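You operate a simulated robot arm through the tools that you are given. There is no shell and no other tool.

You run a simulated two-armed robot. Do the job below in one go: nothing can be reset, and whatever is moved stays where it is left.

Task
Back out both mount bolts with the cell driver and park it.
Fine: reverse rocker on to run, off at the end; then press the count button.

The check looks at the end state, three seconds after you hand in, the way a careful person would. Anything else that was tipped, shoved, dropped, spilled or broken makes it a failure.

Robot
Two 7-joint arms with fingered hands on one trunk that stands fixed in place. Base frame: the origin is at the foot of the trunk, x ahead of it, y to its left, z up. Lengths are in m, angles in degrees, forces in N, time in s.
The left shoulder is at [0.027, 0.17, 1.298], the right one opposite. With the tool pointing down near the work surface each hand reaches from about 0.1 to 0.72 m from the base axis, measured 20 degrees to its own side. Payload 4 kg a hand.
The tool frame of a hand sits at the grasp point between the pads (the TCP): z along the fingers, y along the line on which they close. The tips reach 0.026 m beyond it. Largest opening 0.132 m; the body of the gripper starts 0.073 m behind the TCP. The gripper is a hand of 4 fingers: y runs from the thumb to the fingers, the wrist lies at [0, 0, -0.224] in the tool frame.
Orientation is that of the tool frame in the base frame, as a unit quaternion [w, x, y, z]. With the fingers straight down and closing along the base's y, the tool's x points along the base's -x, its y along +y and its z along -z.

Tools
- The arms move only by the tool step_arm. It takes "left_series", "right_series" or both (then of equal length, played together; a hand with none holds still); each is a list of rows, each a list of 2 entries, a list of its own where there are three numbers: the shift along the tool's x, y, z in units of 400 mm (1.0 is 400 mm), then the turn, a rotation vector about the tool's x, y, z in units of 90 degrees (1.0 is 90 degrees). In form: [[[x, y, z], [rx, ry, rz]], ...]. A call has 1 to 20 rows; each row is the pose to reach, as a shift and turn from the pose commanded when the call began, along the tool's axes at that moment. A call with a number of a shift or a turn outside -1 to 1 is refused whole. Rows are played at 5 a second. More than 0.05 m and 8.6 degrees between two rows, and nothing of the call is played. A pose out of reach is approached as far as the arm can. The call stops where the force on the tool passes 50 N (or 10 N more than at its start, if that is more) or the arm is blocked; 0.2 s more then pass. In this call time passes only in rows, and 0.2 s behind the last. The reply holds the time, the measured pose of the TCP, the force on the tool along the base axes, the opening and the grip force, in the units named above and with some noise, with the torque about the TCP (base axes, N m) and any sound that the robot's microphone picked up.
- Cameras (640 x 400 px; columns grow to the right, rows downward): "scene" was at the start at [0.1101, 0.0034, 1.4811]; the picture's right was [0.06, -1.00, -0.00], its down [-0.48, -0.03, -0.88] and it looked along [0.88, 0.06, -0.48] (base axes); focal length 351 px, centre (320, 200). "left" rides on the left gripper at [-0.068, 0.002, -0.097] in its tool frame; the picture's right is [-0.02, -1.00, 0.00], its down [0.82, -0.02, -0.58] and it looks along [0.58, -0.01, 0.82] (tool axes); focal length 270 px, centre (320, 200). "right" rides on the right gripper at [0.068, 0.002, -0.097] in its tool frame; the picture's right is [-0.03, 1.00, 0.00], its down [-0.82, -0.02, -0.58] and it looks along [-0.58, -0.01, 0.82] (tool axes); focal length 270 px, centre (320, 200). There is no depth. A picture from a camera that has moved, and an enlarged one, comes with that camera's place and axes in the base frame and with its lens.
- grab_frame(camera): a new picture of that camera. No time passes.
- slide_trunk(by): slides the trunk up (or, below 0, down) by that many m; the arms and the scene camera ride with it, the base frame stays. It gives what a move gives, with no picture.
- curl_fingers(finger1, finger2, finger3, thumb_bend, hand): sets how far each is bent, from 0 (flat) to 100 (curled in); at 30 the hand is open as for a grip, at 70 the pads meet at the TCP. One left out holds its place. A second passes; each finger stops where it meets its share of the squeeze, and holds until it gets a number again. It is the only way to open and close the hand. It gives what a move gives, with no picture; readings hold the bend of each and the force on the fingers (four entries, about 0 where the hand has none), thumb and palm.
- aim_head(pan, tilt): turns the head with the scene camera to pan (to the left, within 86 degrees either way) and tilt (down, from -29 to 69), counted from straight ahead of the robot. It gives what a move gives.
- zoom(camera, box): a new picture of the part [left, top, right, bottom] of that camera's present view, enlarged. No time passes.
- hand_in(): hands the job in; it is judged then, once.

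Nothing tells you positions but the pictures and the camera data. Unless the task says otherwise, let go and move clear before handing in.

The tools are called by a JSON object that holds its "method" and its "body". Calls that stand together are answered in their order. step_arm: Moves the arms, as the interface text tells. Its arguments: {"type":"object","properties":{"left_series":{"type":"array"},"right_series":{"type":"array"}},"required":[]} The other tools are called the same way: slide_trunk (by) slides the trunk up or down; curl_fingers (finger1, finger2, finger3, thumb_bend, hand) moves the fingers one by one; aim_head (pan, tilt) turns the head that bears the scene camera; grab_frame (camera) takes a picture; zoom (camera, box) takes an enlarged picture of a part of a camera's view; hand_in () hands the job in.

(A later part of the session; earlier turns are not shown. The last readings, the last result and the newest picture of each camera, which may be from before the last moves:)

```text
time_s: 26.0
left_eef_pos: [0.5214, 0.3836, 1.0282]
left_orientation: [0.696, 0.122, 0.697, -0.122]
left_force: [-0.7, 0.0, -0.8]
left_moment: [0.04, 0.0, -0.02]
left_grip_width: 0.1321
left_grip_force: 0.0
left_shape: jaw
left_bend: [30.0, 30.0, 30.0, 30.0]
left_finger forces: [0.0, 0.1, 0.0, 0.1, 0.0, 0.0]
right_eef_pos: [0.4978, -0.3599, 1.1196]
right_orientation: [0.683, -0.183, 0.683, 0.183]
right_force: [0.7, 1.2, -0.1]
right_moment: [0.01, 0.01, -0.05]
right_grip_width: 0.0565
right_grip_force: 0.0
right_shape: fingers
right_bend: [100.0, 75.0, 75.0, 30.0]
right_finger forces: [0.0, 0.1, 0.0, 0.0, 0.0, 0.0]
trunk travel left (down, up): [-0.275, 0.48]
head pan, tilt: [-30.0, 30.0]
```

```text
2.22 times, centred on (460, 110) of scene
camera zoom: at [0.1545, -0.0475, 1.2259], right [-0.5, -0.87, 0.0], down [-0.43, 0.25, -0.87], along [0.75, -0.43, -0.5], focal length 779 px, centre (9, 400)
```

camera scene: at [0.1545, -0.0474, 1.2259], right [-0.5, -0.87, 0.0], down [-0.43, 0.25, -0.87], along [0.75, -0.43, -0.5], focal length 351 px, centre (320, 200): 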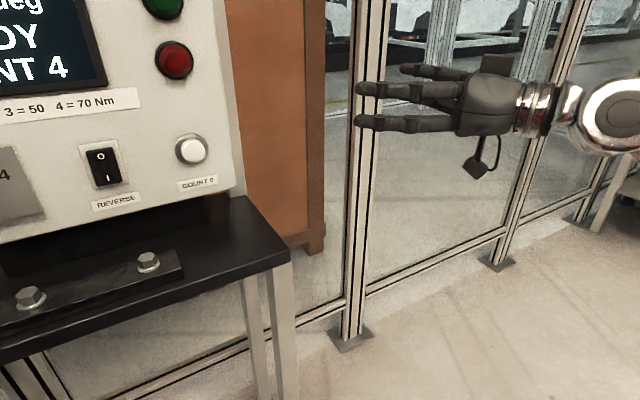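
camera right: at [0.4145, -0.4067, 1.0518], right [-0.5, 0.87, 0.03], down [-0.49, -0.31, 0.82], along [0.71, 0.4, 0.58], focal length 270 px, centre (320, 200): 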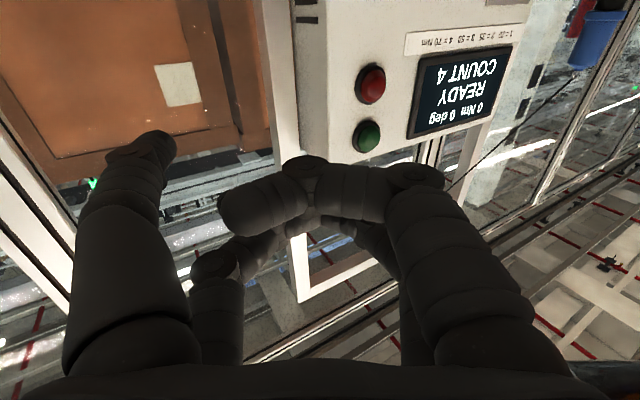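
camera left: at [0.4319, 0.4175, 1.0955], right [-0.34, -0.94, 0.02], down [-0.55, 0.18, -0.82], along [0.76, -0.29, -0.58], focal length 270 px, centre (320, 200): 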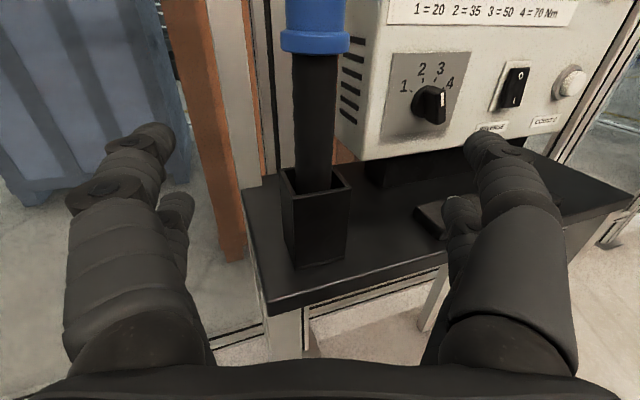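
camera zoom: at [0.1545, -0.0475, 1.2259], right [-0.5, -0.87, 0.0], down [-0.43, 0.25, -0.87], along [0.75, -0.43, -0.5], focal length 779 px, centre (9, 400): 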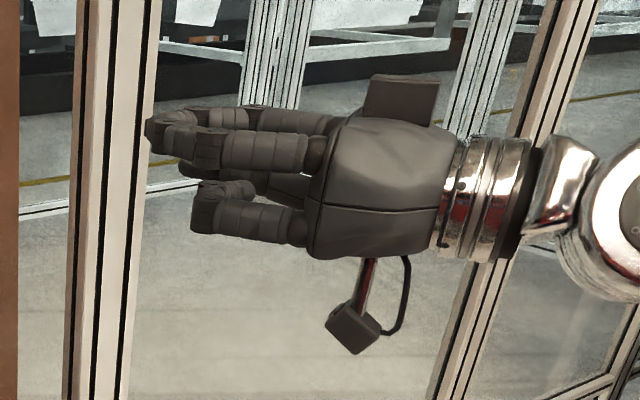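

The thumb extends alone on the outer lower side, and with the 30° inward yaw its tip leads the rest by about 35 mm, which makes a good poker. I'll bring the right hand in front of the rocker, stopping about 12 cm short of the panel.

{"method": "step_arm", "body": {"right_series": [[[0.0273, 0.0798, 0.0637], [0, 0, 0]], [[0.0545, 0.1595, 0.1273], [0, 0, 0]], [[0.0818, 0.2393, 0.191], [0, 0, 0]], [[0.109, 0.319, 0.2546], [0, 0, 0]], [[0.1363, 0.3988, 0.3183], [0, 0, 0]], [[0.1635, 0.4786, 0.3819], [0, 0, 0]], [[0.1908, 0.5583, 0.4456], [0, 0, 0]], [[0.218, 0.6381, 0.5092], [0, 0, 0]], [[0.2453, 0.7178, 0.5729], [0, 0, 0]], [[0.2725, 0.7976, 0.6365], [0, 0, 0]]]}}

{"method": "aim_head", "body": {"pan": 0, "tilt": 25}}

{"method": "grab_frame", "body": {"camera": "scene"}}

{"method": "grab_frame", "body": {"camera": "right"}}

```text
time_s: 28.2
left_eef_pos: [0.5205, 0.3832, 1.0275]
left_orientation: [0.697, 0.122, 0.695, -0.122]
left_force: [0.7, 0.2, 0.6]
left_moment: [0.01, 0.0, -0.02]
left_grip_width: 0.132
left_grip_force: 0.0
left_shape: jaw
left_bend: [30.0, 30.0, 30.0, 30.0]
left_finger forces: [0.0, 0.0, 0.0, 0.1, 0.1, 0.0]
right_eef_pos: [0.5612, 0.0168, 1.0195]
right_orientation: [0.683, -0.184, 0.683, 0.183]
right_force: [-0.6, 0.1, -0.2]
right_moment: [0.02, 0.01, -0.02]
right_grip_width: 0.0565
right_grip_force: 0.0
right_shape: fingers
right_bend: [100.0, 75.0, 75.0, 30.0]
right_finger forces: [0.1, 0.1, 0.0, 0.1, 0.0, 0.0]
right hand out of reach, approached as far as the arm can: row 10
trunk travel left (down, up): [-0.275, 0.48]
head pan, tilt: [-30.0, 30.0]
```

```text
time_s: 29.1
left_eef_pos: [0.5212, 0.3824, 1.0281]
left_orientation: [0.697, 0.122, 0.696, -0.122]
left_force: [-0.2, 0.0, 0.5]
left_moment: [0.0, 0.01, 0.03]
left_grip_width: 0.132
left_grip_force: 0.1
left_shape: jaw
left_bend: [30.0, 30.0, 30.0, 30.0]
left_finger forces: [0.0, 0.0, 0.0, 0.0, 0.0, 0.1]
right_eef_pos: [0.5614, 0.0158, 1.0183]
right_orientation: [0.682, -0.183, 0.684, 0.184]
right_force: [-0.4, 0.7, -0.5]
right_moment: [0.06, 0.01, 0.01]
right_grip_width: 0.057
right_grip_force: 0.0
right_shape: fingers
right_bend: [100.0, 75.0, 75.0, 30.0]
right_finger forces: [0.0, 0.0, 0.1, 0.0, 0.1, 0.1]
trunk travel left (down, up): [-0.275, 0.48]
head pan, tilt: [0.0, 25.0]
```

```text
taken
camera scene: at [0.1687, -0.0023, 1.2338], right [0.0, -1.0, 0.0], down [-0.42, 0.0, -0.91], along [0.91, 0.0, -0.42], focal length 351 px, centre (320, 200)
```

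scene: 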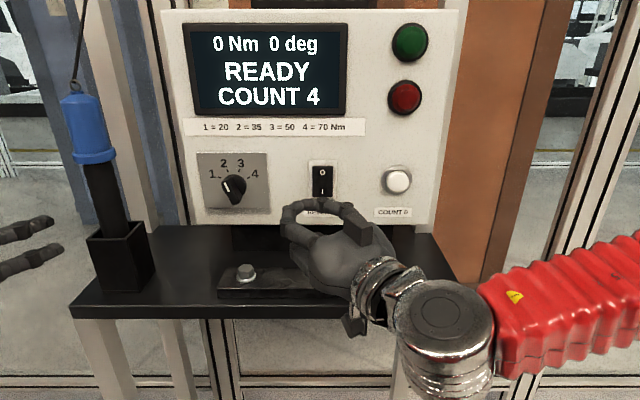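

```text
taken
camera right: at [0.477, -0.0315, 0.95], right [-0.5, 0.87, 0.03], down [-0.49, -0.31, 0.82], along [0.71, 0.4, 0.58], focal length 270 px, centre (320, 200)
```

right: 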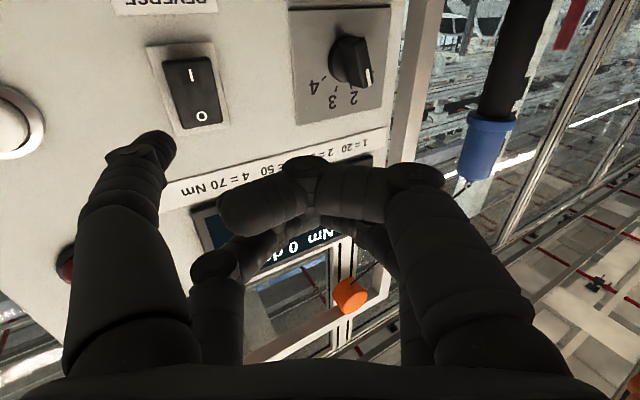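

The right camera puts the rocker's "I" half at about [0.73, -0.003, 0.99]. I'll bring the thumb tip to about 4 cm in front of it.

{"method": "step_arm", "body": {"right_series": [[[0.011, -0.015, 0.1], [0, 0, 0]], [[0.0225, -0.03, 0.202], [0, 0, 0]]]}}

{"method": "grab_frame", "body": {"camera": "right"}}

{"method": "zoom", "body": {"camera": "scene", "box": [240, 120, 440, 245]}}

```text
time_s: 29.7
left_eef_pos: [0.5209, 0.384, 1.0262]
left_orientation: [0.696, 0.122, 0.697, -0.122]
left_force: [-0.4, -0.8, 0.0]
left_moment: [-0.02, 0.0, 0.03]
left_grip_width: 0.1316
left_grip_force: 0.2
left_shape: jaw
left_bend: [30.0, 30.0, 30.0, 30.0]
left_finger forces: [0.0, 0.0, 0.0, 0.0, 0.0, 0.1]
right_eef_pos: [0.6295, 0.0089, 1.0199]
right_orientation: [0.682, -0.184, 0.684, 0.184]
right_force: [-0.2, -0.1, 0.4]
right_moment: [-0.05, 0.03, 0.04]
right_grip_width: 0.0564
right_grip_force: 0.1
right_shape: fingers
right_bend: [100.0, 75.0, 75.0, 30.0]
right_finger forces: [0.1, 0.0, 0.0, 0.1, 0.0, 0.0]
right hand out of reach, approached as far as the arm can: row 1, 2
trunk travel left (down, up): [-0.275, 0.48]
head pan, tilt: [0.0, 25.0]
```

```text
taken
camera right: at [0.5447, -0.0374, 0.9517], right [-0.5, 0.86, 0.03], down [-0.49, -0.31, 0.82], along [0.71, 0.4, 0.58], focal length 270 px, centre (320, 200)
```

right: 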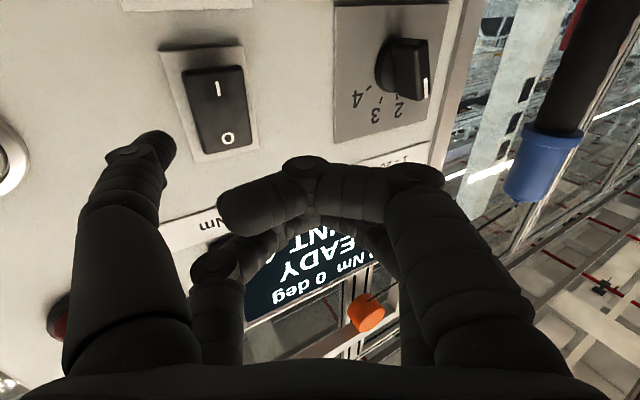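

```text
3.20 times, centred on (340, 182) of scene
camera zoom: at [0.1687, -0.0023, 1.2338], right [0.0, -1.0, 0.0], down [-0.42, 0.0, -0.91], along [0.91, 0.0, -0.42], focal length 1122 px, centre (256, 256)
```

zoom: 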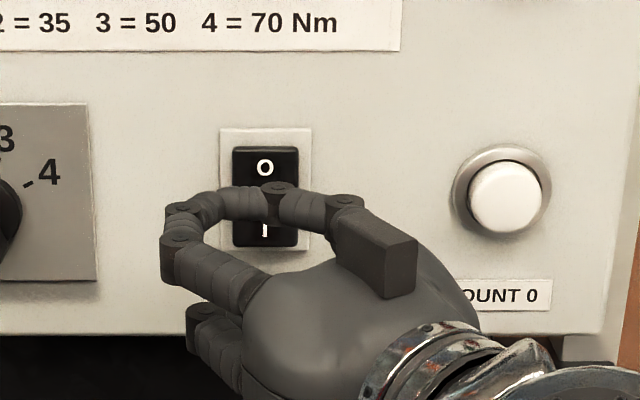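

The arm wants more inward yaw to go further left, so I'll yaw the right hand another 12°. This also makes the thumb lead more.

{"method": "step_arm", "body": {"right_series": [[[0.014, 0.021, 0.025], [-0.067, 0, 0]], [[0.0275, 0.043, 0.049], [-0.133, 0, 0]]]}}

{"method": "grab_frame", "body": {"camera": "right"}}

{"method": "zoom", "body": {"camera": "scene", "box": [240, 120, 440, 245]}}

```text
time_s: 30.3
left_eef_pos: [0.5213, 0.3834, 1.0281]
left_orientation: [0.697, 0.122, 0.696, -0.122]
left_force: [-0.5, 1.1, 1.1]
left_moment: [0.01, -0.02, 0.01]
left_grip_width: 0.1319
left_grip_force: 0.1
left_shape: jaw
left_bend: [30.0, 30.0, 30.0, 30.0]
left_finger forces: [0.0, 0.0, 0.0, 0.0, 0.1, 0.0]
right_eef_pos: [0.6388, 0.0337, 1.009]
right_orientation: [0.659, -0.254, 0.661, 0.255]
right_force: [0.1, -0.7, -0.6]
right_moment: [0.01, 0.0, -0.02]
right_grip_width: 0.0568
right_grip_force: 0.0
right_shape: fingers
right_bend: [100.0, 75.0, 75.0, 30.0]
right_finger forces: [0.0, 0.0, 0.0, 0.1, 0.1, 0.0]
trunk travel left (down, up): [-0.275, 0.48]
head pan, tilt: [0.0, 25.0]
```

```text
taken
camera right: at [0.565, -0.0292, 0.9404], right [-0.67, 0.74, 0.03], down [-0.41, -0.4, 0.82], along [0.62, 0.54, 0.58], focal length 270 px, centre (320, 200)
```

right: 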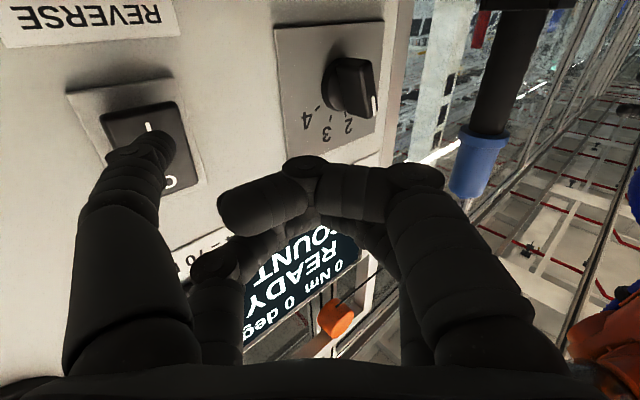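

```text
3.20 times, centred on (340, 182) of scene
camera zoom: at [0.1689, -0.0023, 1.2337], right [0.0, -1.0, 0.0], down [-0.42, 0.0, -0.91], along [0.91, 0.0, -0.42], focal length 1122 px, centre (256, 256)
```

zoom: 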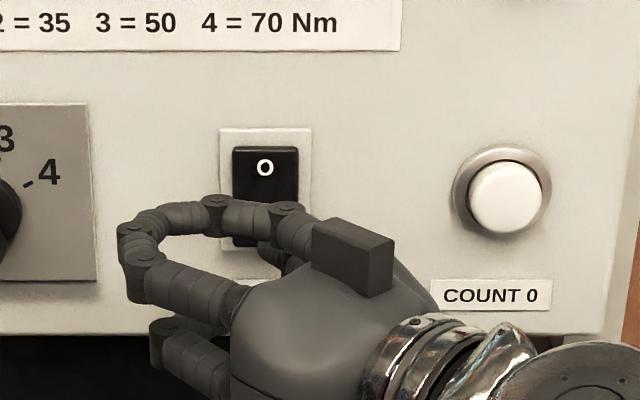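

The thumb tip is lined up with the "I" half of the rocker. I'll push straight ahead in small steps and watch the force.

{"method": "step_arm", "body": {"right_series": [[[0, -0.0084, 0.0093], [0, 0, 0]], [[0, -0.0167, 0.0186], [0, 0, 0]], [[0, -0.0251, 0.0279], [0, 0, 0]], [[0, -0.0334, 0.0372], [0, 0, 0]], [[0, -0.0418, 0.0464], [0, 0, 0]]]}}

{"method": "grab_frame", "body": {"camera": "right"}}

{"method": "zoom", "body": {"camera": "scene", "box": [240, 120, 440, 245]}}

```text
time_s: 31.5
left_eef_pos: [0.5194, 0.3832, 1.0276]
left_orientation: [0.697, 0.123, 0.696, -0.122]
left_force: [0.0, -0.1, -0.6]
left_moment: [0.02, 0.0, 0.0]
left_grip_width: 0.1318
left_grip_force: 0.0
left_shape: jaw
left_bend: [30.0, 30.0, 30.0, 30.0]
left_finger forces: [0.0, 0.0, 0.1, 0.0, 0.0, 0.0]
right_eef_pos: [0.6582, 0.0274, 1.0112]
right_orientation: [0.66, -0.254, 0.66, 0.254]
right_force: [-6.1, -1.3, -1.4]
right_moment: [0.0, 0.14, -0.39]
right_grip_width: 0.0558
right_grip_force: 3.3
right_shape: fingers
right_bend: [100.0, 75.0, 75.0, 30.0]
right_finger forces: [0.0, 0.1, 0.0, 0.0, 6.8, 0.0]
right hand out of reach, approached as far as the arm can: row 2, 3, 4, 5
trunk travel left (down, up): [-0.275, 0.48]
head pan, tilt: [0.0, 25.0]
```

```text
taken
camera right: at [0.5855, -0.0364, 0.9432], right [-0.67, 0.74, 0.03], down [-0.41, -0.4, 0.82], along [0.62, 0.54, 0.58], focal length 270 px, centre (320, 200)
```

right: 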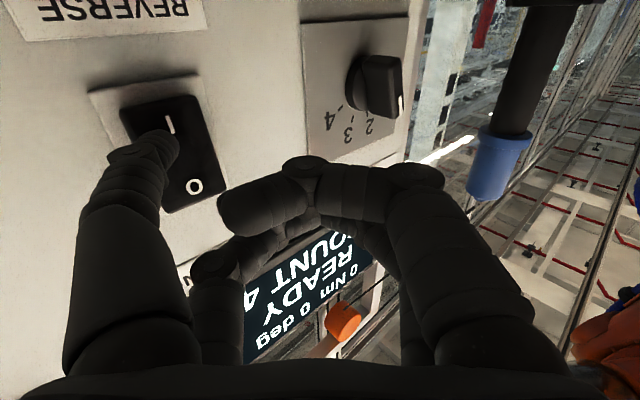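

```text
3.20 times, centred on (340, 182) of scene
camera zoom: at [0.1678, -0.0024, 1.2339], right [0.0, -1.0, 0.0], down [-0.42, 0.0, -0.91], along [0.91, 0.0, -0.42], focal length 1122 px, centre (256, 256)
```

zoom: 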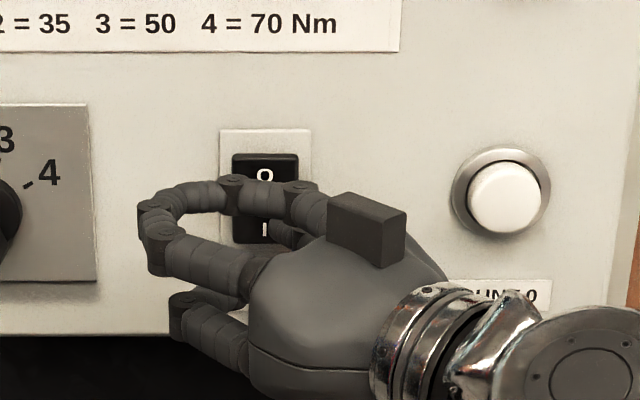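

The thumb met the rocker with about 6 N, and the rocker looks tilted the other way now. I'll back off and check.

{"method": "step_arm", "body": {"right_series": [[[0, 0.04, -0.0464], [0, 0, 0]], [[0, 0.08, -0.0929], [0, 0, 0]]]}}

{"method": "grab_frame", "body": {"camera": "right"}}

{"method": "grab_frame", "body": {"camera": "scene"}}

{"method": "zoom", "body": {"camera": "scene", "box": [180, 10, 440, 240]}}

```text
time_s: 32.1
left_eef_pos: [0.5208, 0.3838, 1.0285]
left_orientation: [0.697, 0.122, 0.696, -0.122]
left_force: [0.1, -0.2, -0.3]
left_moment: [0.02, -0.02, -0.01]
left_grip_width: 0.1318
left_grip_force: 0.1
left_shape: jaw
left_bend: [30.0, 30.0, 30.0, 30.0]
left_finger forces: [0.1, 0.0, 0.1, 0.0, 0.1, 0.0]
right_eef_pos: [0.6103, 0.0264, 1.0119]
right_orientation: [0.66, -0.253, 0.66, 0.253]
right_force: [-0.2, -0.6, 0.8]
right_moment: [0.0, 0.03, 0.01]
right_grip_width: 0.0566
right_grip_force: 0.1
right_shape: fingers
right_bend: [100.0, 75.0, 75.0, 30.0]
right_finger forces: [0.1, 0.0, 0.0, 0.0, 0.0, 0.0]
trunk travel left (down, up): [-0.275, 0.48]
head pan, tilt: [0.0, 25.0]
```

```text
taken
camera right: at [0.5368, -0.0375, 0.944], right [-0.67, 0.74, 0.03], down [-0.42, -0.4, 0.82], along [0.62, 0.53, 0.58], focal length 270 px, centre (320, 200)
```

right: 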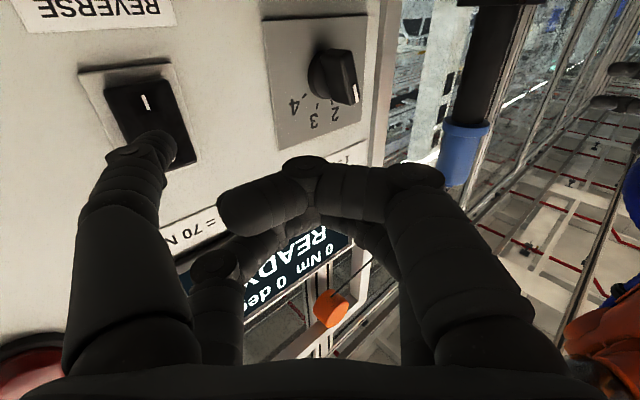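

```text
taken
camera scene: at [0.1686, -0.0023, 1.2338], right [0.0, -1.0, 0.0], down [-0.42, 0.0, -0.91], along [0.91, 0.0, -0.42], focal length 351 px, centre (320, 200)
```

scene: 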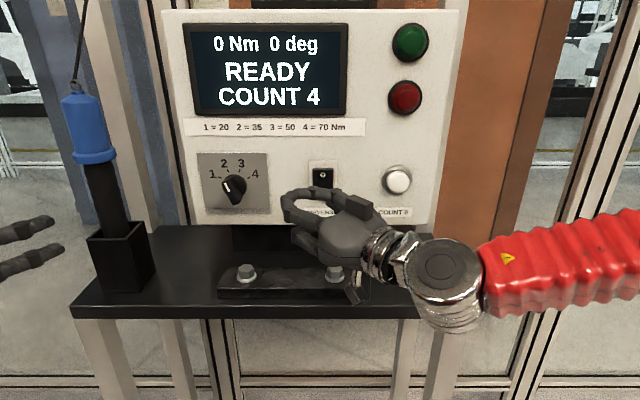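

```text
1.74 times, centred on (310, 125) of scene
camera zoom: at [0.1686, -0.0023, 1.2338], right [0.0, -1.0, 0.0], down [-0.42, 0.0, -0.91], along [0.91, 0.0, -0.42], focal length 610 px, centre (337, 330)
```

zoom: 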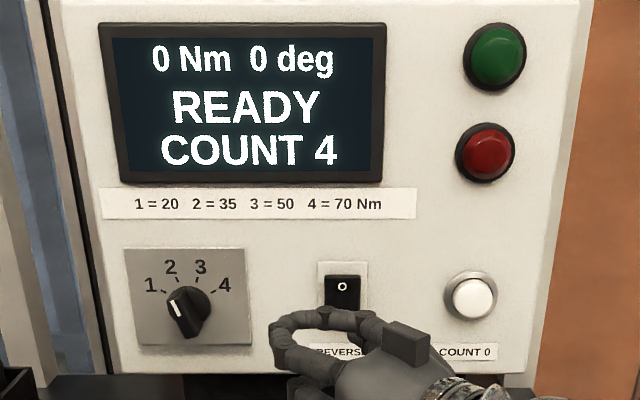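

{"method": "step_arm", "body": {"right_series": [[[-0.0125, -0.0536, -0.0945], [0, 0, 0]], [[-0.025, -0.107, -0.189], [0, 0, 0]], [[-0.0375, -0.161, -0.2835], [0, 0, 0]], [[-0.05, -0.2145, -0.378], [0, 0, 0]], [[-0.0625, -0.268, -0.4725], [0, 0, 0]], [[-0.075, -0.3218, -0.567], [0, 0, 0]], [[-0.0875, -0.375, -0.6615], [0, 0, 0]], [[-0.1, -0.429, -0.756], [0, 0, 0]]]}}

{"method": "zoom", "body": {"camera": "scene", "box": [260, 140, 440, 240]}}

{"method": "grab_frame", "body": {"camera": "scene"}}

```text
time_s: 33.9
left_eef_pos: [0.5202, 0.3849, 1.0283]
left_orientation: [0.697, 0.122, 0.696, -0.122]
left_force: [1.2, -0.2, -0.9]
left_moment: [0.01, 0.0, -0.02]
left_grip_width: 0.1319
left_grip_force: 0.1
left_shape: jaw
left_bend: [30.0, 30.0, 30.0, 30.0]
left_finger forces: [0.0, 0.0, 0.0, 0.0, 0.0, 0.0]
right_eef_pos: [0.4979, -0.302, 1.0492]
right_orientation: [0.66, -0.253, 0.66, 0.253]
right_force: [0.2, 0.3, -0.4]
right_moment: [0.0, 0.01, 0.0]
right_grip_width: 0.0564
right_grip_force: 0.0
right_shape: fingers
right_bend: [100.0, 75.0, 75.0, 30.0]
right_finger forces: [0.0, 0.0, 0.0, 0.1, 0.1, 0.0]
trunk travel left (down, up): [-0.275, 0.48]
head pan, tilt: [0.0, 25.0]
```

```text
3.56 times, centred on (350, 190) of scene
camera zoom: at [0.168, -0.0023, 1.2339], right [0.0, -1.0, 0.0], down [-0.42, 0.0, -0.91], along [0.91, 0.0, -0.42], focal length 1247 px, centre (213, 236)
```

zoom: 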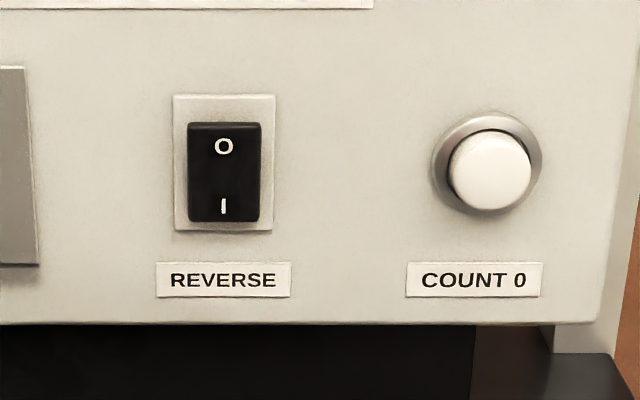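

```text
taken
camera scene: at [0.168, -0.0023, 1.2339], right [0.0, -1.0, 0.0], down [-0.42, 0.0, -0.91], along [0.91, 0.0, -0.42], focal length 351 px, centre (320, 200)
```

scene: 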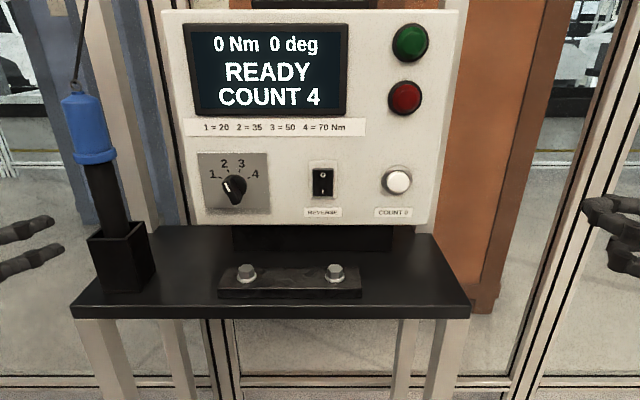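

The rocker now rests tilted to "I" (bottom pressed in, top standing out), so reverse is on. Next I'll yaw the left hand to 45° inward at a standoff from the driver, an orientation that should reach both bolts as well.

{"method": "step_arm", "body": {"left_series": [[[0.005, 0.04, 0.02], [0.07, 0, 0]], [[0.01, 0.08, 0.041], [0.139, 0, 0]], [[0.015, 0.12, 0.061], [0.209, 0, 0]], [[0.02, 0.16, 0.0815], [0.278, 0, 0]]]}}

{"method": "grab_frame", "body": {"camera": "left"}}

{"method": "aim_head", "body": {"pan": 25, "tilt": 25}}

{"method": "grab_frame", "body": {"camera": "scene"}}

```text
time_s: 35.1
left_eef_pos: [0.5758, 0.4317, 1.0621]
left_orientation: [0.679, 0.28, 0.627, -0.259]
left_force: [0.2, 0.2, 0.3]
left_moment: [-0.01, -0.04, -0.01]
left_grip_width: 0.1324
left_grip_force: 0.1
left_shape: jaw
left_bend: [30.0, 30.0, 30.0, 30.0]
left_finger forces: [0.0, 0.0, 0.0, 0.1, 0.0, 0.0]
left hand out of reach, approached as far as the arm can: row 1, 2
right_eef_pos: [0.4992, -0.3016, 1.051]
right_orientation: [0.66, -0.254, 0.66, 0.254]
right_force: [-0.6, 0.4, -0.6]
right_moment: [-0.03, 0.02, 0.01]
right_grip_width: 0.0568
right_grip_force: 0.0
right_shape: fingers
right_bend: [100.0, 75.0, 75.0, 30.0]
right_finger forces: [0.0, 0.0, 0.1, 0.0, 0.0, 0.0]
trunk travel left (down, up): [-0.275, 0.48]
head pan, tilt: [0.0, 25.0]
stopped in row 4 (left hand): the arm was blocked; the commanded pose is now the measured one
```

```text
taken
camera left: at [0.5035, 0.5017, 1.124], right [-0.71, -0.71, -0.03], down [-0.36, 0.39, -0.85], along [0.61, -0.59, -0.53], focal length 270 px, centre (320, 200)
```

left: 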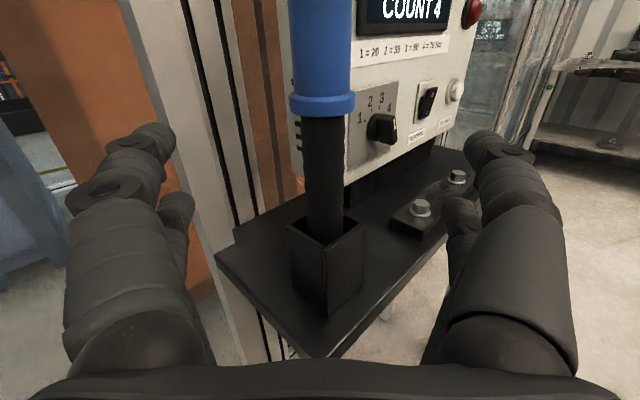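

```text
time_s: 36.0
left_eef_pos: [0.5753, 0.432, 1.0607]
left_orientation: [0.679, 0.28, 0.628, -0.26]
left_force: [0.0, -0.6, 1.1]
left_moment: [-0.01, -0.01, -0.02]
left_grip_width: 0.132
left_grip_force: 0.0
left_shape: jaw
left_bend: [30.0, 30.0, 30.0, 30.0]
left_finger forces: [0.0, 0.0, 0.0, 0.0, 0.0, 0.1]
right_eef_pos: [0.4974, -0.3036, 1.0497]
right_orientation: [0.66, -0.253, 0.66, 0.254]
right_force: [-0.1, 0.3, -1.1]
right_moment: [-0.06, 0.02, 0.02]
right_grip_width: 0.0567
right_grip_force: 0.0
right_shape: fingers
right_bend: [100.0, 75.0, 75.0, 30.0]
right_finger forces: [0.0, 0.0, 0.1, 0.0, 0.1, 0.0]
trunk travel left (down, up): [-0.275, 0.48]
head pan, tilt: [25.0, 25.0]
```

```text
taken
camera scene: at [0.1598, 0.0366, 1.2338], right [0.42, -0.91, 0.0], down [-0.38, -0.18, -0.91], along [0.82, 0.38, -0.42], focal length 351 px, centre (320, 200)
```

scene: 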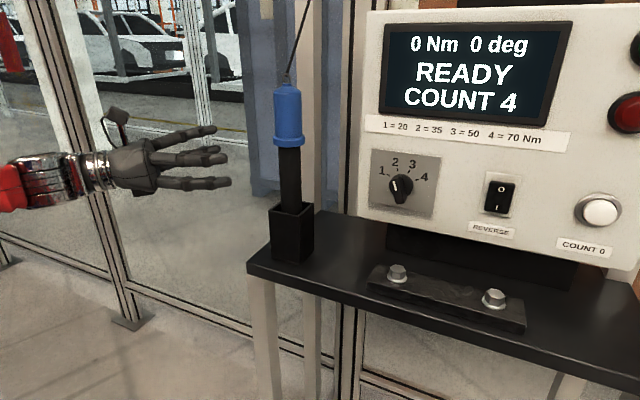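

The yaw went in, with a small bump into a different arm posture. Both views agree on the driver axis at [0.671, 0.334]. I'll level the hand and lower it to grip height, still at the standoff.

{"method": "step_arm", "body": {"left_series": [[[0.034, -0.002, -0.002], [0, 0.012, -0.011]], [[0.068, -0.004, -0.004], [0, 0.024, -0.023]], [[0.1023, -0.0055, -0.0055], [0, 0.035, -0.034]]]}}

{"method": "grab_frame", "body": {"camera": "left"}}

```text
time_s: 36.8
left_eef_pos: [0.5751, 0.4319, 1.02]
left_orientation: [0.654, 0.27, 0.654, -0.27]
left_force: [0.8, 0.3, 0.1]
left_moment: [-0.03, -0.05, 0.02]
left_grip_width: 0.1322
left_grip_force: 0.1
left_shape: jaw
left_bend: [30.0, 30.0, 30.0, 30.0]
left_finger forces: [0.0, 0.0, 0.1, 0.1, 0.0, 0.0]
right_eef_pos: [0.4984, -0.3024, 1.0498]
right_orientation: [0.66, -0.254, 0.66, 0.253]
right_force: [0.5, -1.0, 0.1]
right_moment: [-0.01, 0.0, 0.0]
right_grip_width: 0.0568
right_grip_force: 0.0
right_shape: fingers
right_bend: [100.0, 75.0, 75.0, 30.0]
right_finger forces: [0.0, 0.0, 0.1, 0.0, 0.0, 0.0]
trunk travel left (down, up): [-0.275, 0.48]
head pan, tilt: [25.0, 25.0]
```

```text
taken
camera left: at [0.5087, 0.5004, 1.089], right [-0.71, -0.71, 0.02], down [-0.42, 0.39, -0.82], along [0.57, -0.59, -0.58], focal length 270 px, centre (320, 200)
```

left: 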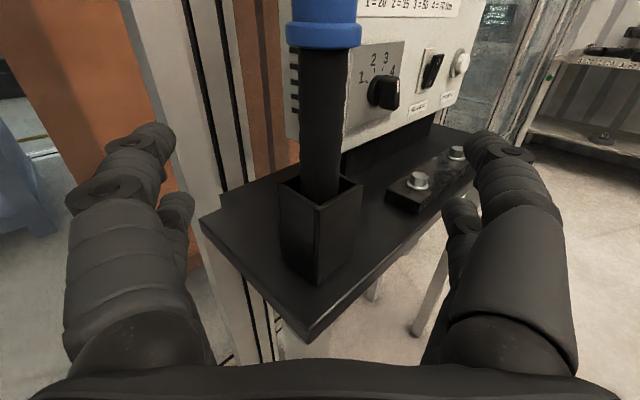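

Before committing to the grasp, I'll dry-run the carrying route with the empty, half-closed hand, to be sure the arm won't jump postures while holding the driver.

{"method": "curl_fingers", "body": {"hand": "left", "finger1": 58, "finger2": 58, "finger3": 58, "thumb_bend": 58}}

{"method": "step_arm", "body": {"left_series": [[[-0.11, 0, 0], [0, 0, 0]], [[-0.22, 0, 0], [0, 0, 0]], [[-0.325, 0, 0], [0, 0, 0]]]}}

```text
time_s: 37.8
left_eef_pos: [0.5757, 0.4321, 1.0211]
left_orientation: [0.654, 0.269, 0.653, -0.27]
left_force: [-0.2, 0.0, 0.4]
left_moment: [0.0, -0.02, -0.01]
left_grip_width: 0.0427
left_grip_force: 0.0
left_shape: fingers
left_bend: [57.0, 57.0, 57.0, 57.0]
left_finger forces: [0.1, 0.0, 0.1, 0.1, 0.0, 0.0]
right_eef_pos: [0.4983, -0.3033, 1.0495]
right_orientation: [0.66, -0.254, 0.66, 0.254]
right_force: [0.0, -0.4, -0.2]
right_moment: [0.03, 0.04, 0.02]
right_grip_width: 0.0566
right_grip_force: 0.1
right_shape: fingers
right_bend: [100.0, 75.0, 75.0, 30.0]
right_finger forces: [0.0, 0.0, 0.0, 0.0, 0.0, 0.0]
trunk travel left (down, up): [-0.275, 0.48]
head pan, tilt: [25.0, 25.0]
```

```text
time_s: 38.6
left_eef_pos: [0.575, 0.432, 1.1529]
left_orientation: [0.654, 0.27, 0.653, -0.27]
left_force: [-0.7, 0.6, 0.3]
left_moment: [0.02, -0.06, 0.0]
left_grip_width: 0.0429
left_grip_force: 0.1
left_shape: fingers
left_bend: [57.0, 57.0, 57.0, 57.0]
left_finger forces: [0.0, 0.1, 0.0, 0.1, 0.1, 0.1]
right_eef_pos: [0.498, -0.303, 1.0507]
right_orientation: [0.66, -0.253, 0.66, 0.253]
right_force: [0.2, -0.4, -0.2]
right_moment: [-0.03, 0.02, 0.01]
right_grip_width: 0.0566
right_grip_force: 0.2
right_shape: fingers
right_bend: [100.0, 75.0, 75.0, 30.0]
right_finger forces: [0.0, 0.1, 0.1, 0.1, 0.0, 0.1]
trunk travel left (down, up): [-0.275, 0.48]
head pan, tilt: [25.0, 25.0]
```

{"method": "step_arm", "body": {"left_series": [[[0, -0.088, -0.018], [0, 0, 0]], [[0, -0.1715, -0.023], [0, 0, 0]], [[0, -0.256, 0.062], [0, 0, 0]], [[0, -0.327, 0.15], [0, 0, 0]], [[0, -0.401, 0.242], [0, 0, 0]]]}}

```text
time_s: 39.8
left_eef_pos: [0.5332, 0.247, 1.1501]
left_orientation: [0.653, 0.27, 0.654, -0.27]
left_force: [0.3, -0.8, 0.8]
left_moment: [0.0, 0.02, -0.03]
left_grip_width: 0.0428
left_grip_force: 0.0
left_shape: fingers
left_bend: [57.0, 57.0, 57.0, 57.0]
left_finger forces: [0.0, 0.1, 0.0, 0.1, 0.1, 0.0]
right_eef_pos: [0.4982, -0.3029, 1.0498]
right_orientation: [0.66, -0.253, 0.661, 0.254]
right_force: [0.3, 0.4, 0.2]
right_moment: [-0.01, -0.03, 0.03]
right_grip_width: 0.0567
right_grip_force: 0.2
right_shape: fingers
right_bend: [100.0, 75.0, 75.0, 30.0]
right_finger forces: [0.0, 0.0, 0.0, 0.1, 0.1, 0.0]
trunk travel left (down, up): [-0.275, 0.48]
head pan, tilt: [25.0, 25.0]
```

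{"method": "step_arm", "body": {"left_series": [[[0, -0.017, 0.094], [0, 0, 0]], [[0, -0.034, 0.188], [0, 0, 0]], [[0, -0.05, 0.281], [0, 0, 0]], [[0, -0.067, 0.375], [0, 0, 0]], [[0.1, -0.067, 0.375], [0, 0, 0]], [[0.2, -0.067, 0.375], [0, 0, 0]], [[0.275, -0.067, 0.375], [0, 0, 0]]]}}

{"method": "aim_head", "body": {"pan": 5, "tilt": 25}}

{"method": "grab_frame", "body": {"camera": "scene"}}

{"method": "grab_frame", "body": {"camera": "left"}}

```text
time_s: 41.4
left_eef_pos: [0.6189, 0.1396, 1.081]
left_orientation: [0.644, 0.276, 0.661, -0.268]
left_force: [0.2, -0.6, -0.3]
left_moment: [-0.03, 0.02, -0.01]
left_grip_width: 0.0426
left_grip_force: 0.1
left_shape: fingers
left_bend: [57.0, 57.0, 57.0, 57.0]
left_finger forces: [0.1, 0.1, 0.1, 0.0, 0.1, 0.0]
left hand out of reach, approached as far as the arm can: row 6, 7
right_eef_pos: [0.4988, -0.3032, 1.05]
right_orientation: [0.66, -0.254, 0.66, 0.253]
right_force: [0.8, 1.1, -0.5]
right_moment: [0.0, 0.0, -0.01]
right_grip_width: 0.0568
right_grip_force: 0.0
right_shape: fingers
right_bend: [100.0, 75.0, 75.0, 30.0]
right_finger forces: [0.0, 0.0, 0.0, 0.0, 0.0, 0.0]
trunk travel left (down, up): [-0.275, 0.48]
head pan, tilt: [25.0, 25.0]
```

```text
time_s: 42.2
left_eef_pos: [0.6177, 0.139, 1.0804]
left_orientation: [0.644, 0.276, 0.661, -0.269]
left_force: [-0.1, 0.6, -0.1]
left_moment: [0.03, 0.0, 0.01]
left_grip_width: 0.0426
left_grip_force: 0.0
left_shape: fingers
left_bend: [57.0, 57.0, 57.0, 57.0]
left_finger forces: [0.0, 0.0, 0.0, 0.0, 0.0, 0.0]
right_eef_pos: [0.4996, -0.3031, 1.0509]
right_orientation: [0.66, -0.253, 0.66, 0.253]
right_force: [-0.5, 0.3, -0.6]
right_moment: [-0.02, 0.0, -0.01]
right_grip_width: 0.0565
right_grip_force: 0.1
right_shape: fingers
right_bend: [100.0, 75.0, 75.0, 30.0]
right_finger forces: [0.0, 0.1, 0.0, 0.1, 0.1, 0.0]
trunk travel left (down, up): [-0.275, 0.48]
head pan, tilt: [5.0, 25.0]
```

```text
taken
camera scene: at [0.1682, 0.0058, 1.2338], right [0.09, -1.0, 0.0], down [-0.42, -0.04, -0.91], along [0.9, 0.08, -0.42], focal length 351 px, centre (320, 200)
```

scene: 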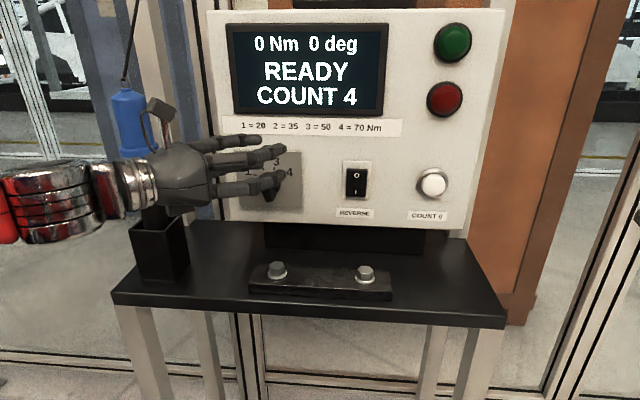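

```text
taken
camera left: at [0.5523, 0.2075, 1.1509], right [-0.71, -0.7, 0.03], down [-0.44, 0.41, -0.8], along [0.55, -0.58, -0.6], focal length 270 px, centre (320, 200)
```

left: 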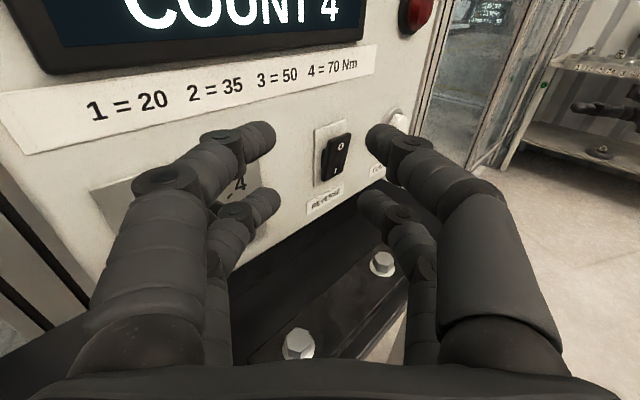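

At this position the arm's lower limit is z≈1.08, so the shoulder must go lower. I'll raise both hands and then drop the trunk by another 0.15 m.

{"method": "step_arm", "body": {"left_series": [[[-0.1, 0, 0], [0, 0, 0]], [[-0.2, 0, 0], [0, 0, 0]], [[-0.3, 0, 0], [0, 0, 0]], [[-0.375, 0, 0], [0, 0, 0]]], "right_series": [[[-0.075, 0, 0], [0, 0, 0]], [[-0.15, 0, 0], [0, 0, 0]], [[-0.225, 0, 0], [0, 0, 0]], [[-0.3, 0, 0], [0, 0, 0]]]}}

{"method": "slide_trunk", "body": {"by": -0.15}}

{"method": "grab_frame", "body": {"camera": "scene"}}

```text
time_s: 43.2
left_eef_pos: [0.6178, 0.137, 1.2304]
left_orientation: [0.653, 0.27, 0.654, -0.27]
left_force: [-0.3, -0.7, 0.0]
left_moment: [0.01, -0.01, -0.03]
left_grip_width: 0.0428
left_grip_force: 0.1
left_shape: fingers
left_bend: [57.0, 57.0, 57.0, 57.0]
left_finger forces: [0.0, 0.1, 0.0, 0.1, 0.0, 0.0]
right_eef_pos: [0.4983, -0.3039, 1.171]
right_orientation: [0.661, -0.252, 0.66, 0.252]
right_force: [0.2, 0.7, 1.2]
right_moment: [0.04, 0.01, -0.01]
right_grip_width: 0.0568
right_grip_force: 0.0
right_shape: fingers
right_bend: [100.0, 75.0, 75.0, 30.0]
right_finger forces: [0.0, 0.0, 0.0, 0.1, 0.1, 0.0]
trunk travel left (down, up): [-0.275, 0.48]
head pan, tilt: [5.0, 25.0]
```

```text
time_s: 45.0
left_eef_pos: [0.6169, 0.137, 1.0787]
left_orientation: [0.654, 0.27, 0.653, -0.27]
left_force: [-1.0, 0.3, -0.1]
left_moment: [-0.01, 0.0, 0.01]
left_grip_width: 0.0425
left_grip_force: 0.0
left_shape: fingers
left_bend: [57.0, 57.0, 57.0, 57.0]
left_finger forces: [0.1, 0.1, 0.0, 0.0, 0.0, 0.1]
right_eef_pos: [0.4979, -0.3023, 1.0208]
right_orientation: [0.66, -0.254, 0.66, 0.254]
right_force: [0.1, 0.4, 1.3]
right_moment: [0.0, 0.01, 0.03]
right_grip_width: 0.0567
right_grip_force: 0.1
right_shape: fingers
right_bend: [100.0, 75.0, 75.0, 30.0]
right_finger forces: [0.0, 0.1, 0.0, 0.0, 0.0, 0.1]
trunk travel left (down, up): [-0.125, 0.63]
head pan, tilt: [5.0, 25.0]
```

```text
taken
camera scene: at [0.2365, 0.0057, 1.0763], right [0.09, -1.0, 0.0], down [-0.42, -0.04, -0.91], along [0.9, 0.08, -0.42], focal length 351 px, centre (320, 200)
```

scene: 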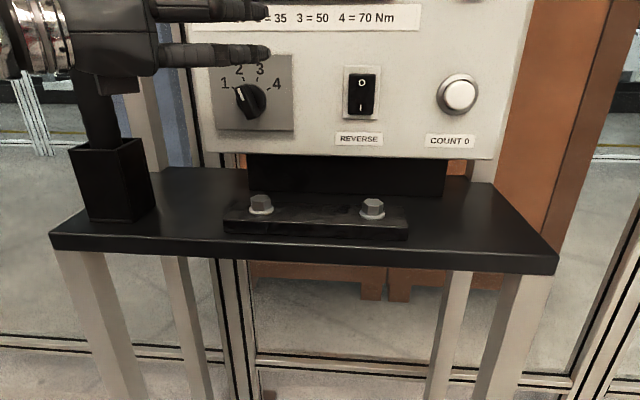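

{"method": "step_arm", "body": {"left_series": [[[0.05, -0.013, 0.013], [0, 0, 0]], [[0.1, -0.0265, 0.0265], [0, 0, 0]], [[0.1, -0.0045, 0.0485], [0, 0, 0]]]}}

{"method": "grab_frame", "body": {"camera": "left"}}

```text
time_s: 45.8
left_eef_pos: [0.6328, 0.1214, 1.0384]
left_orientation: [0.654, 0.269, 0.653, -0.27]
left_force: [0.2, -0.4, 0.4]
left_moment: [0.0, 0.02, 0.04]
left_grip_width: 0.0429
left_grip_force: 0.1
left_shape: fingers
left_bend: [57.0, 57.0, 57.0, 57.0]
left_finger forces: [0.0, 0.1, 0.1, 0.0, 0.0, 0.0]
right_eef_pos: [0.4987, -0.3045, 1.0206]
right_orientation: [0.66, -0.254, 0.66, 0.253]
right_force: [0.4, -0.2, -0.3]
right_moment: [-0.01, 0.02, 0.02]
right_grip_width: 0.0567
right_grip_force: 0.0
right_shape: fingers
right_bend: [100.0, 75.0, 75.0, 30.0]
right_finger forces: [0.0, 0.0, 0.1, 0.1, 0.1, 0.0]
trunk travel left (down, up): [-0.125, 0.63]
head pan, tilt: [5.0, 25.0]
```

```text
taken
camera left: at [0.5644, 0.191, 1.1063], right [-0.71, -0.71, 0.03], down [-0.42, 0.39, -0.82], along [0.57, -0.59, -0.58], focal length 270 px, centre (320, 200)
```

left: 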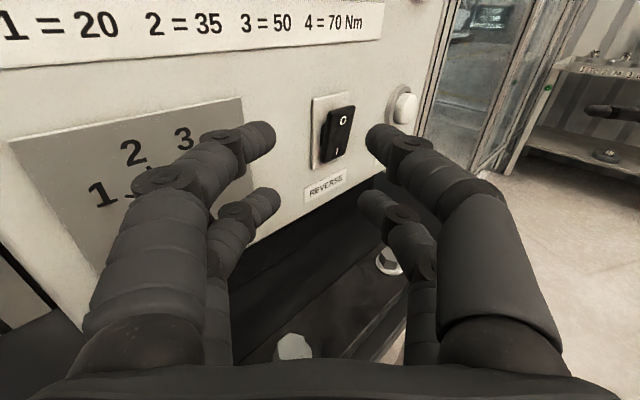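

{"method": "step_arm", "body": {"left_series": [[[-0.1, 0, 0], [0, 0, 0]], [[-0.2, 0, 0], [0, 0, 0]], [[-0.28, 0, 0], [0, 0, 0]], [[-0.28, -0.08, 0.08], [0, 0, 0]], [[-0.28, -0.16, 0.16], [0, 0, 0]], [[-0.28, -0.24, 0.24], [0, 0, 0]], [[-0.28, -0.265, 0.265], [0, 0, 0]], [[-0.18, -0.265, 0.265], [0, 0, 0]], [[-0.08, -0.265, 0.265], [0, 0, 0]], [[0, -0.265, 0.265], [0, 0, 0]]]}}

{"method": "grab_frame", "body": {"camera": "left"}}

{"method": "grab_frame", "body": {"camera": "scene"}}

```text
time_s: 48.0
left_eef_pos: [0.6282, -0.0268, 1.0384]
left_orientation: [0.654, 0.269, 0.653, -0.27]
left_force: [0.2, 0.2, -0.2]
left_moment: [-0.01, 0.0, -0.05]
left_grip_width: 0.0425
left_grip_force: 0.1
left_shape: fingers
left_bend: [57.0, 57.0, 57.0, 57.0]
left_finger forces: [0.1, 0.1, 0.1, 0.0, 0.0, 0.0]
right_eef_pos: [0.4995, -0.3027, 1.0191]
right_orientation: [0.66, -0.253, 0.661, 0.254]
right_force: [0.5, -0.2, -0.3]
right_moment: [0.0, -0.05, 0.01]
right_grip_width: 0.0568
right_grip_force: 0.1
right_shape: fingers
right_bend: [100.0, 75.0, 75.0, 30.0]
right_finger forces: [0.0, 0.0, 0.0, 0.0, 0.0, 0.0]
trunk travel left (down, up): [-0.125, 0.63]
head pan, tilt: [5.0, 25.0]
```

```text
taken
camera left: at [0.5615, 0.0428, 1.1081], right [-0.71, -0.71, 0.03], down [-0.42, 0.39, -0.82], along [0.57, -0.59, -0.58], focal length 270 px, centre (320, 200)
```

left: 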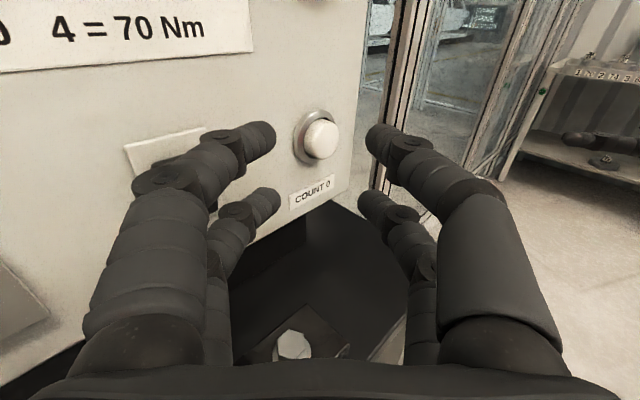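

```text
taken
camera scene: at [0.2371, 0.0057, 1.0759], right [0.09, -1.0, 0.0], down [-0.42, -0.04, -0.91], along [0.9, 0.08, -0.42], focal length 351 px, centre (320, 200)
```

scene: 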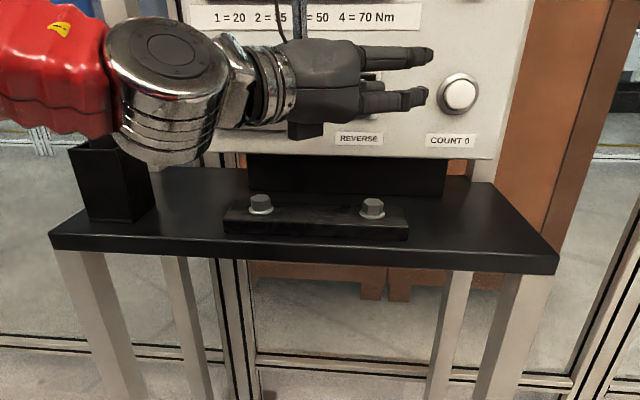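

Both bolt sites are reachable in this posture. While here, I'll take close looks at the bolts to refine their positions.

{"method": "zoom", "body": {"camera": "scene", "box": [220, 180, 420, 250]}}

{"method": "zoom", "body": {"camera": "left", "box": [220, 280, 400, 370]}}

{"method": "zoom", "body": {"camera": "scene", "box": [40, 120, 180, 260]}}

```text
3.20 times, centred on (320, 215) of scene
camera zoom: at [0.2371, 0.0057, 1.0759], right [0.09, -1.0, 0.0], down [-0.42, -0.04, -0.91], along [0.9, 0.08, -0.42], focal length 1122 px, centre (320, 152)
```

zoom: 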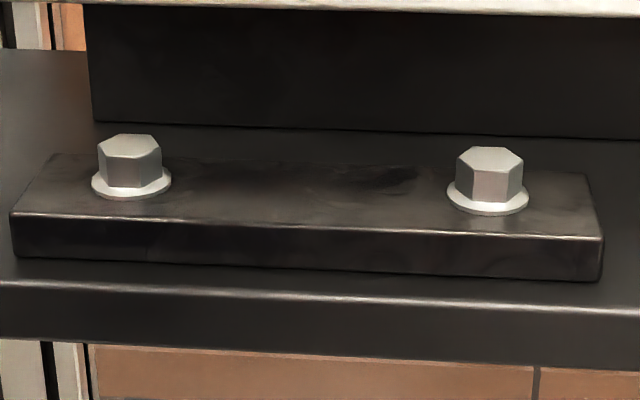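

```text
3.56 times, centred on (310, 325) of left
camera zoom: at [0.5615, 0.0428, 1.1081], right [-0.71, -0.71, 0.03], down [-0.42, 0.39, -0.82], along [0.57, -0.59, -0.58], focal length 961 px, centre (356, -244)
```

zoom: 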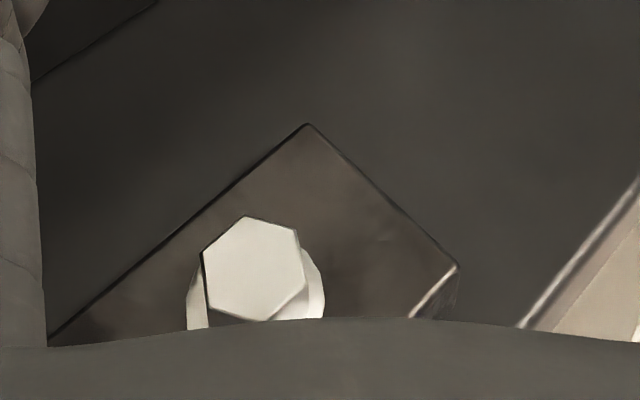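

```text
2.86 times, centred on (110, 190) of scene
camera zoom: at [0.2371, 0.0057, 1.0759], right [0.09, -1.0, 0.0], down [-0.42, -0.04, -0.91], along [0.9, 0.08, -0.42], focal length 1002 px, centre (920, 229)
```

zoom: 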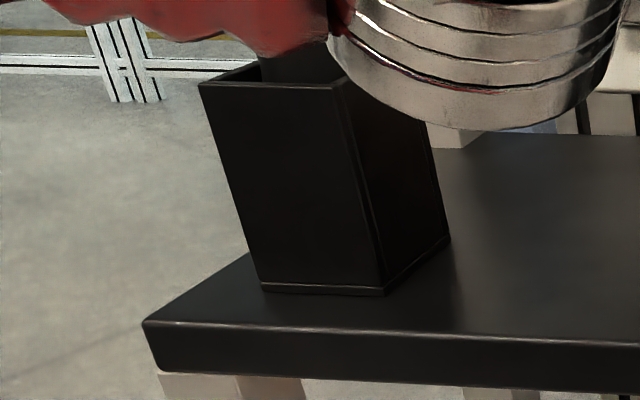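

The bolts come out at about [0.658, 0.123] and [0.658, -0.0275], with head tops near z≈0.878. I'll return the left hand along the same safe route to the standoff at the driver.

{"method": "step_arm", "body": {"left_series": [[[-0.1, 0, 0], [0, 0, 0]], [[-0.2, 0, 0], [0, 0, 0]], [[-0.28, 0, 0], [0, 0, 0]], [[-0.28, 0, -0.106], [0, 0, 0]], [[-0.28, 0.018, -0.23], [0, 0, 0]], [[-0.28, 0.062, -0.345], [0, 0, 0]], [[-0.28, 0.124, -0.442], [0, 0, 0]], [[-0.28, 0.186, -0.539], [0, 0, 0]], [[-0.28, 0.256, -0.6275], [0, 0, 0]], [[-0.28, 0.331, -0.7124], [0, 0, 0]], [[-0.28, 0.4066, -0.7955], [0, 0, 0]], [[-0.28, 0.5038, -0.857], [0, 0, 0]], [[-0.28, 0.601, -0.884], [0, 0, 0]], [[-0.28, 0.7107, -0.905], [0, 0, 0]]]}}

```text
refused: row 5 steps farther than a row can; nothing moved
```

{"method": "step_arm", "body": {"left_series": [[[-0.1, 0, 0], [0, 0, 0]], [[-0.2, 0, 0], [0, 0, 0]], [[-0.28, 0, 0], [0, 0, 0]], [[-0.28, 0, -0.106], [0, 0, 0]], [[-0.28, 0.018, -0.22], [0, 0, 0]], [[-0.28, 0.062, -0.325], [0, 0, 0]], [[-0.28, 0.115, -0.43], [0, 0, 0]], [[-0.28, 0.182, -0.525], [0, 0, 0]], [[-0.28, 0.256, -0.617], [0, 0, 0]], [[-0.28, 0.331, -0.705], [0, 0, 0]], [[-0.28, 0.4066, -0.79], [0, 0, 0]], [[-0.28, 0.5038, -0.85], [0, 0, 0]], [[-0.28, 0.601, -0.884], [0, 0, 0]], [[-0.28, 0.7107, -0.905], [0, 0, 0]]]}}

{"method": "grab_frame", "body": {"camera": "left"}}

```text
time_s: 51.0
left_eef_pos: [0.5735, 0.4296, 1.1505]
left_orientation: [0.654, 0.27, 0.653, -0.27]
left_force: [-0.6, -0.2, -0.6]
left_moment: [0.01, 0.0, 0.01]
left_grip_width: 0.0424
left_grip_force: 0.1
left_shape: fingers
left_bend: [57.0, 57.0, 57.0, 57.0]
left_finger forces: [0.0, 0.1, 0.0, 0.1, 0.0, 0.0]
right_eef_pos: [0.4986, -0.3021, 1.0189]
right_orientation: [0.66, -0.253, 0.66, 0.254]
right_force: [-0.6, 0.4, -0.8]
right_moment: [-0.02, 0.04, 0.02]
right_grip_width: 0.0565
right_grip_force: 0.1
right_shape: fingers
right_bend: [100.0, 75.0, 75.0, 30.0]
right_finger forces: [0.1, 0.1, 0.0, 0.1, 0.1, 0.1]
trunk travel left (down, up): [-0.125, 0.63]
head pan, tilt: [5.0, 25.0]
```

```text
taken
camera left: at [0.5077, 0.4997, 1.2183], right [-0.71, -0.71, 0.03], down [-0.42, 0.39, -0.82], along [0.57, -0.59, -0.58], focal length 270 px, centre (320, 200)
```

left: 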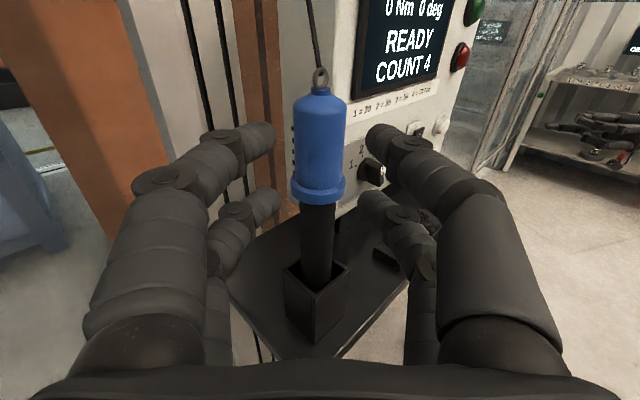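

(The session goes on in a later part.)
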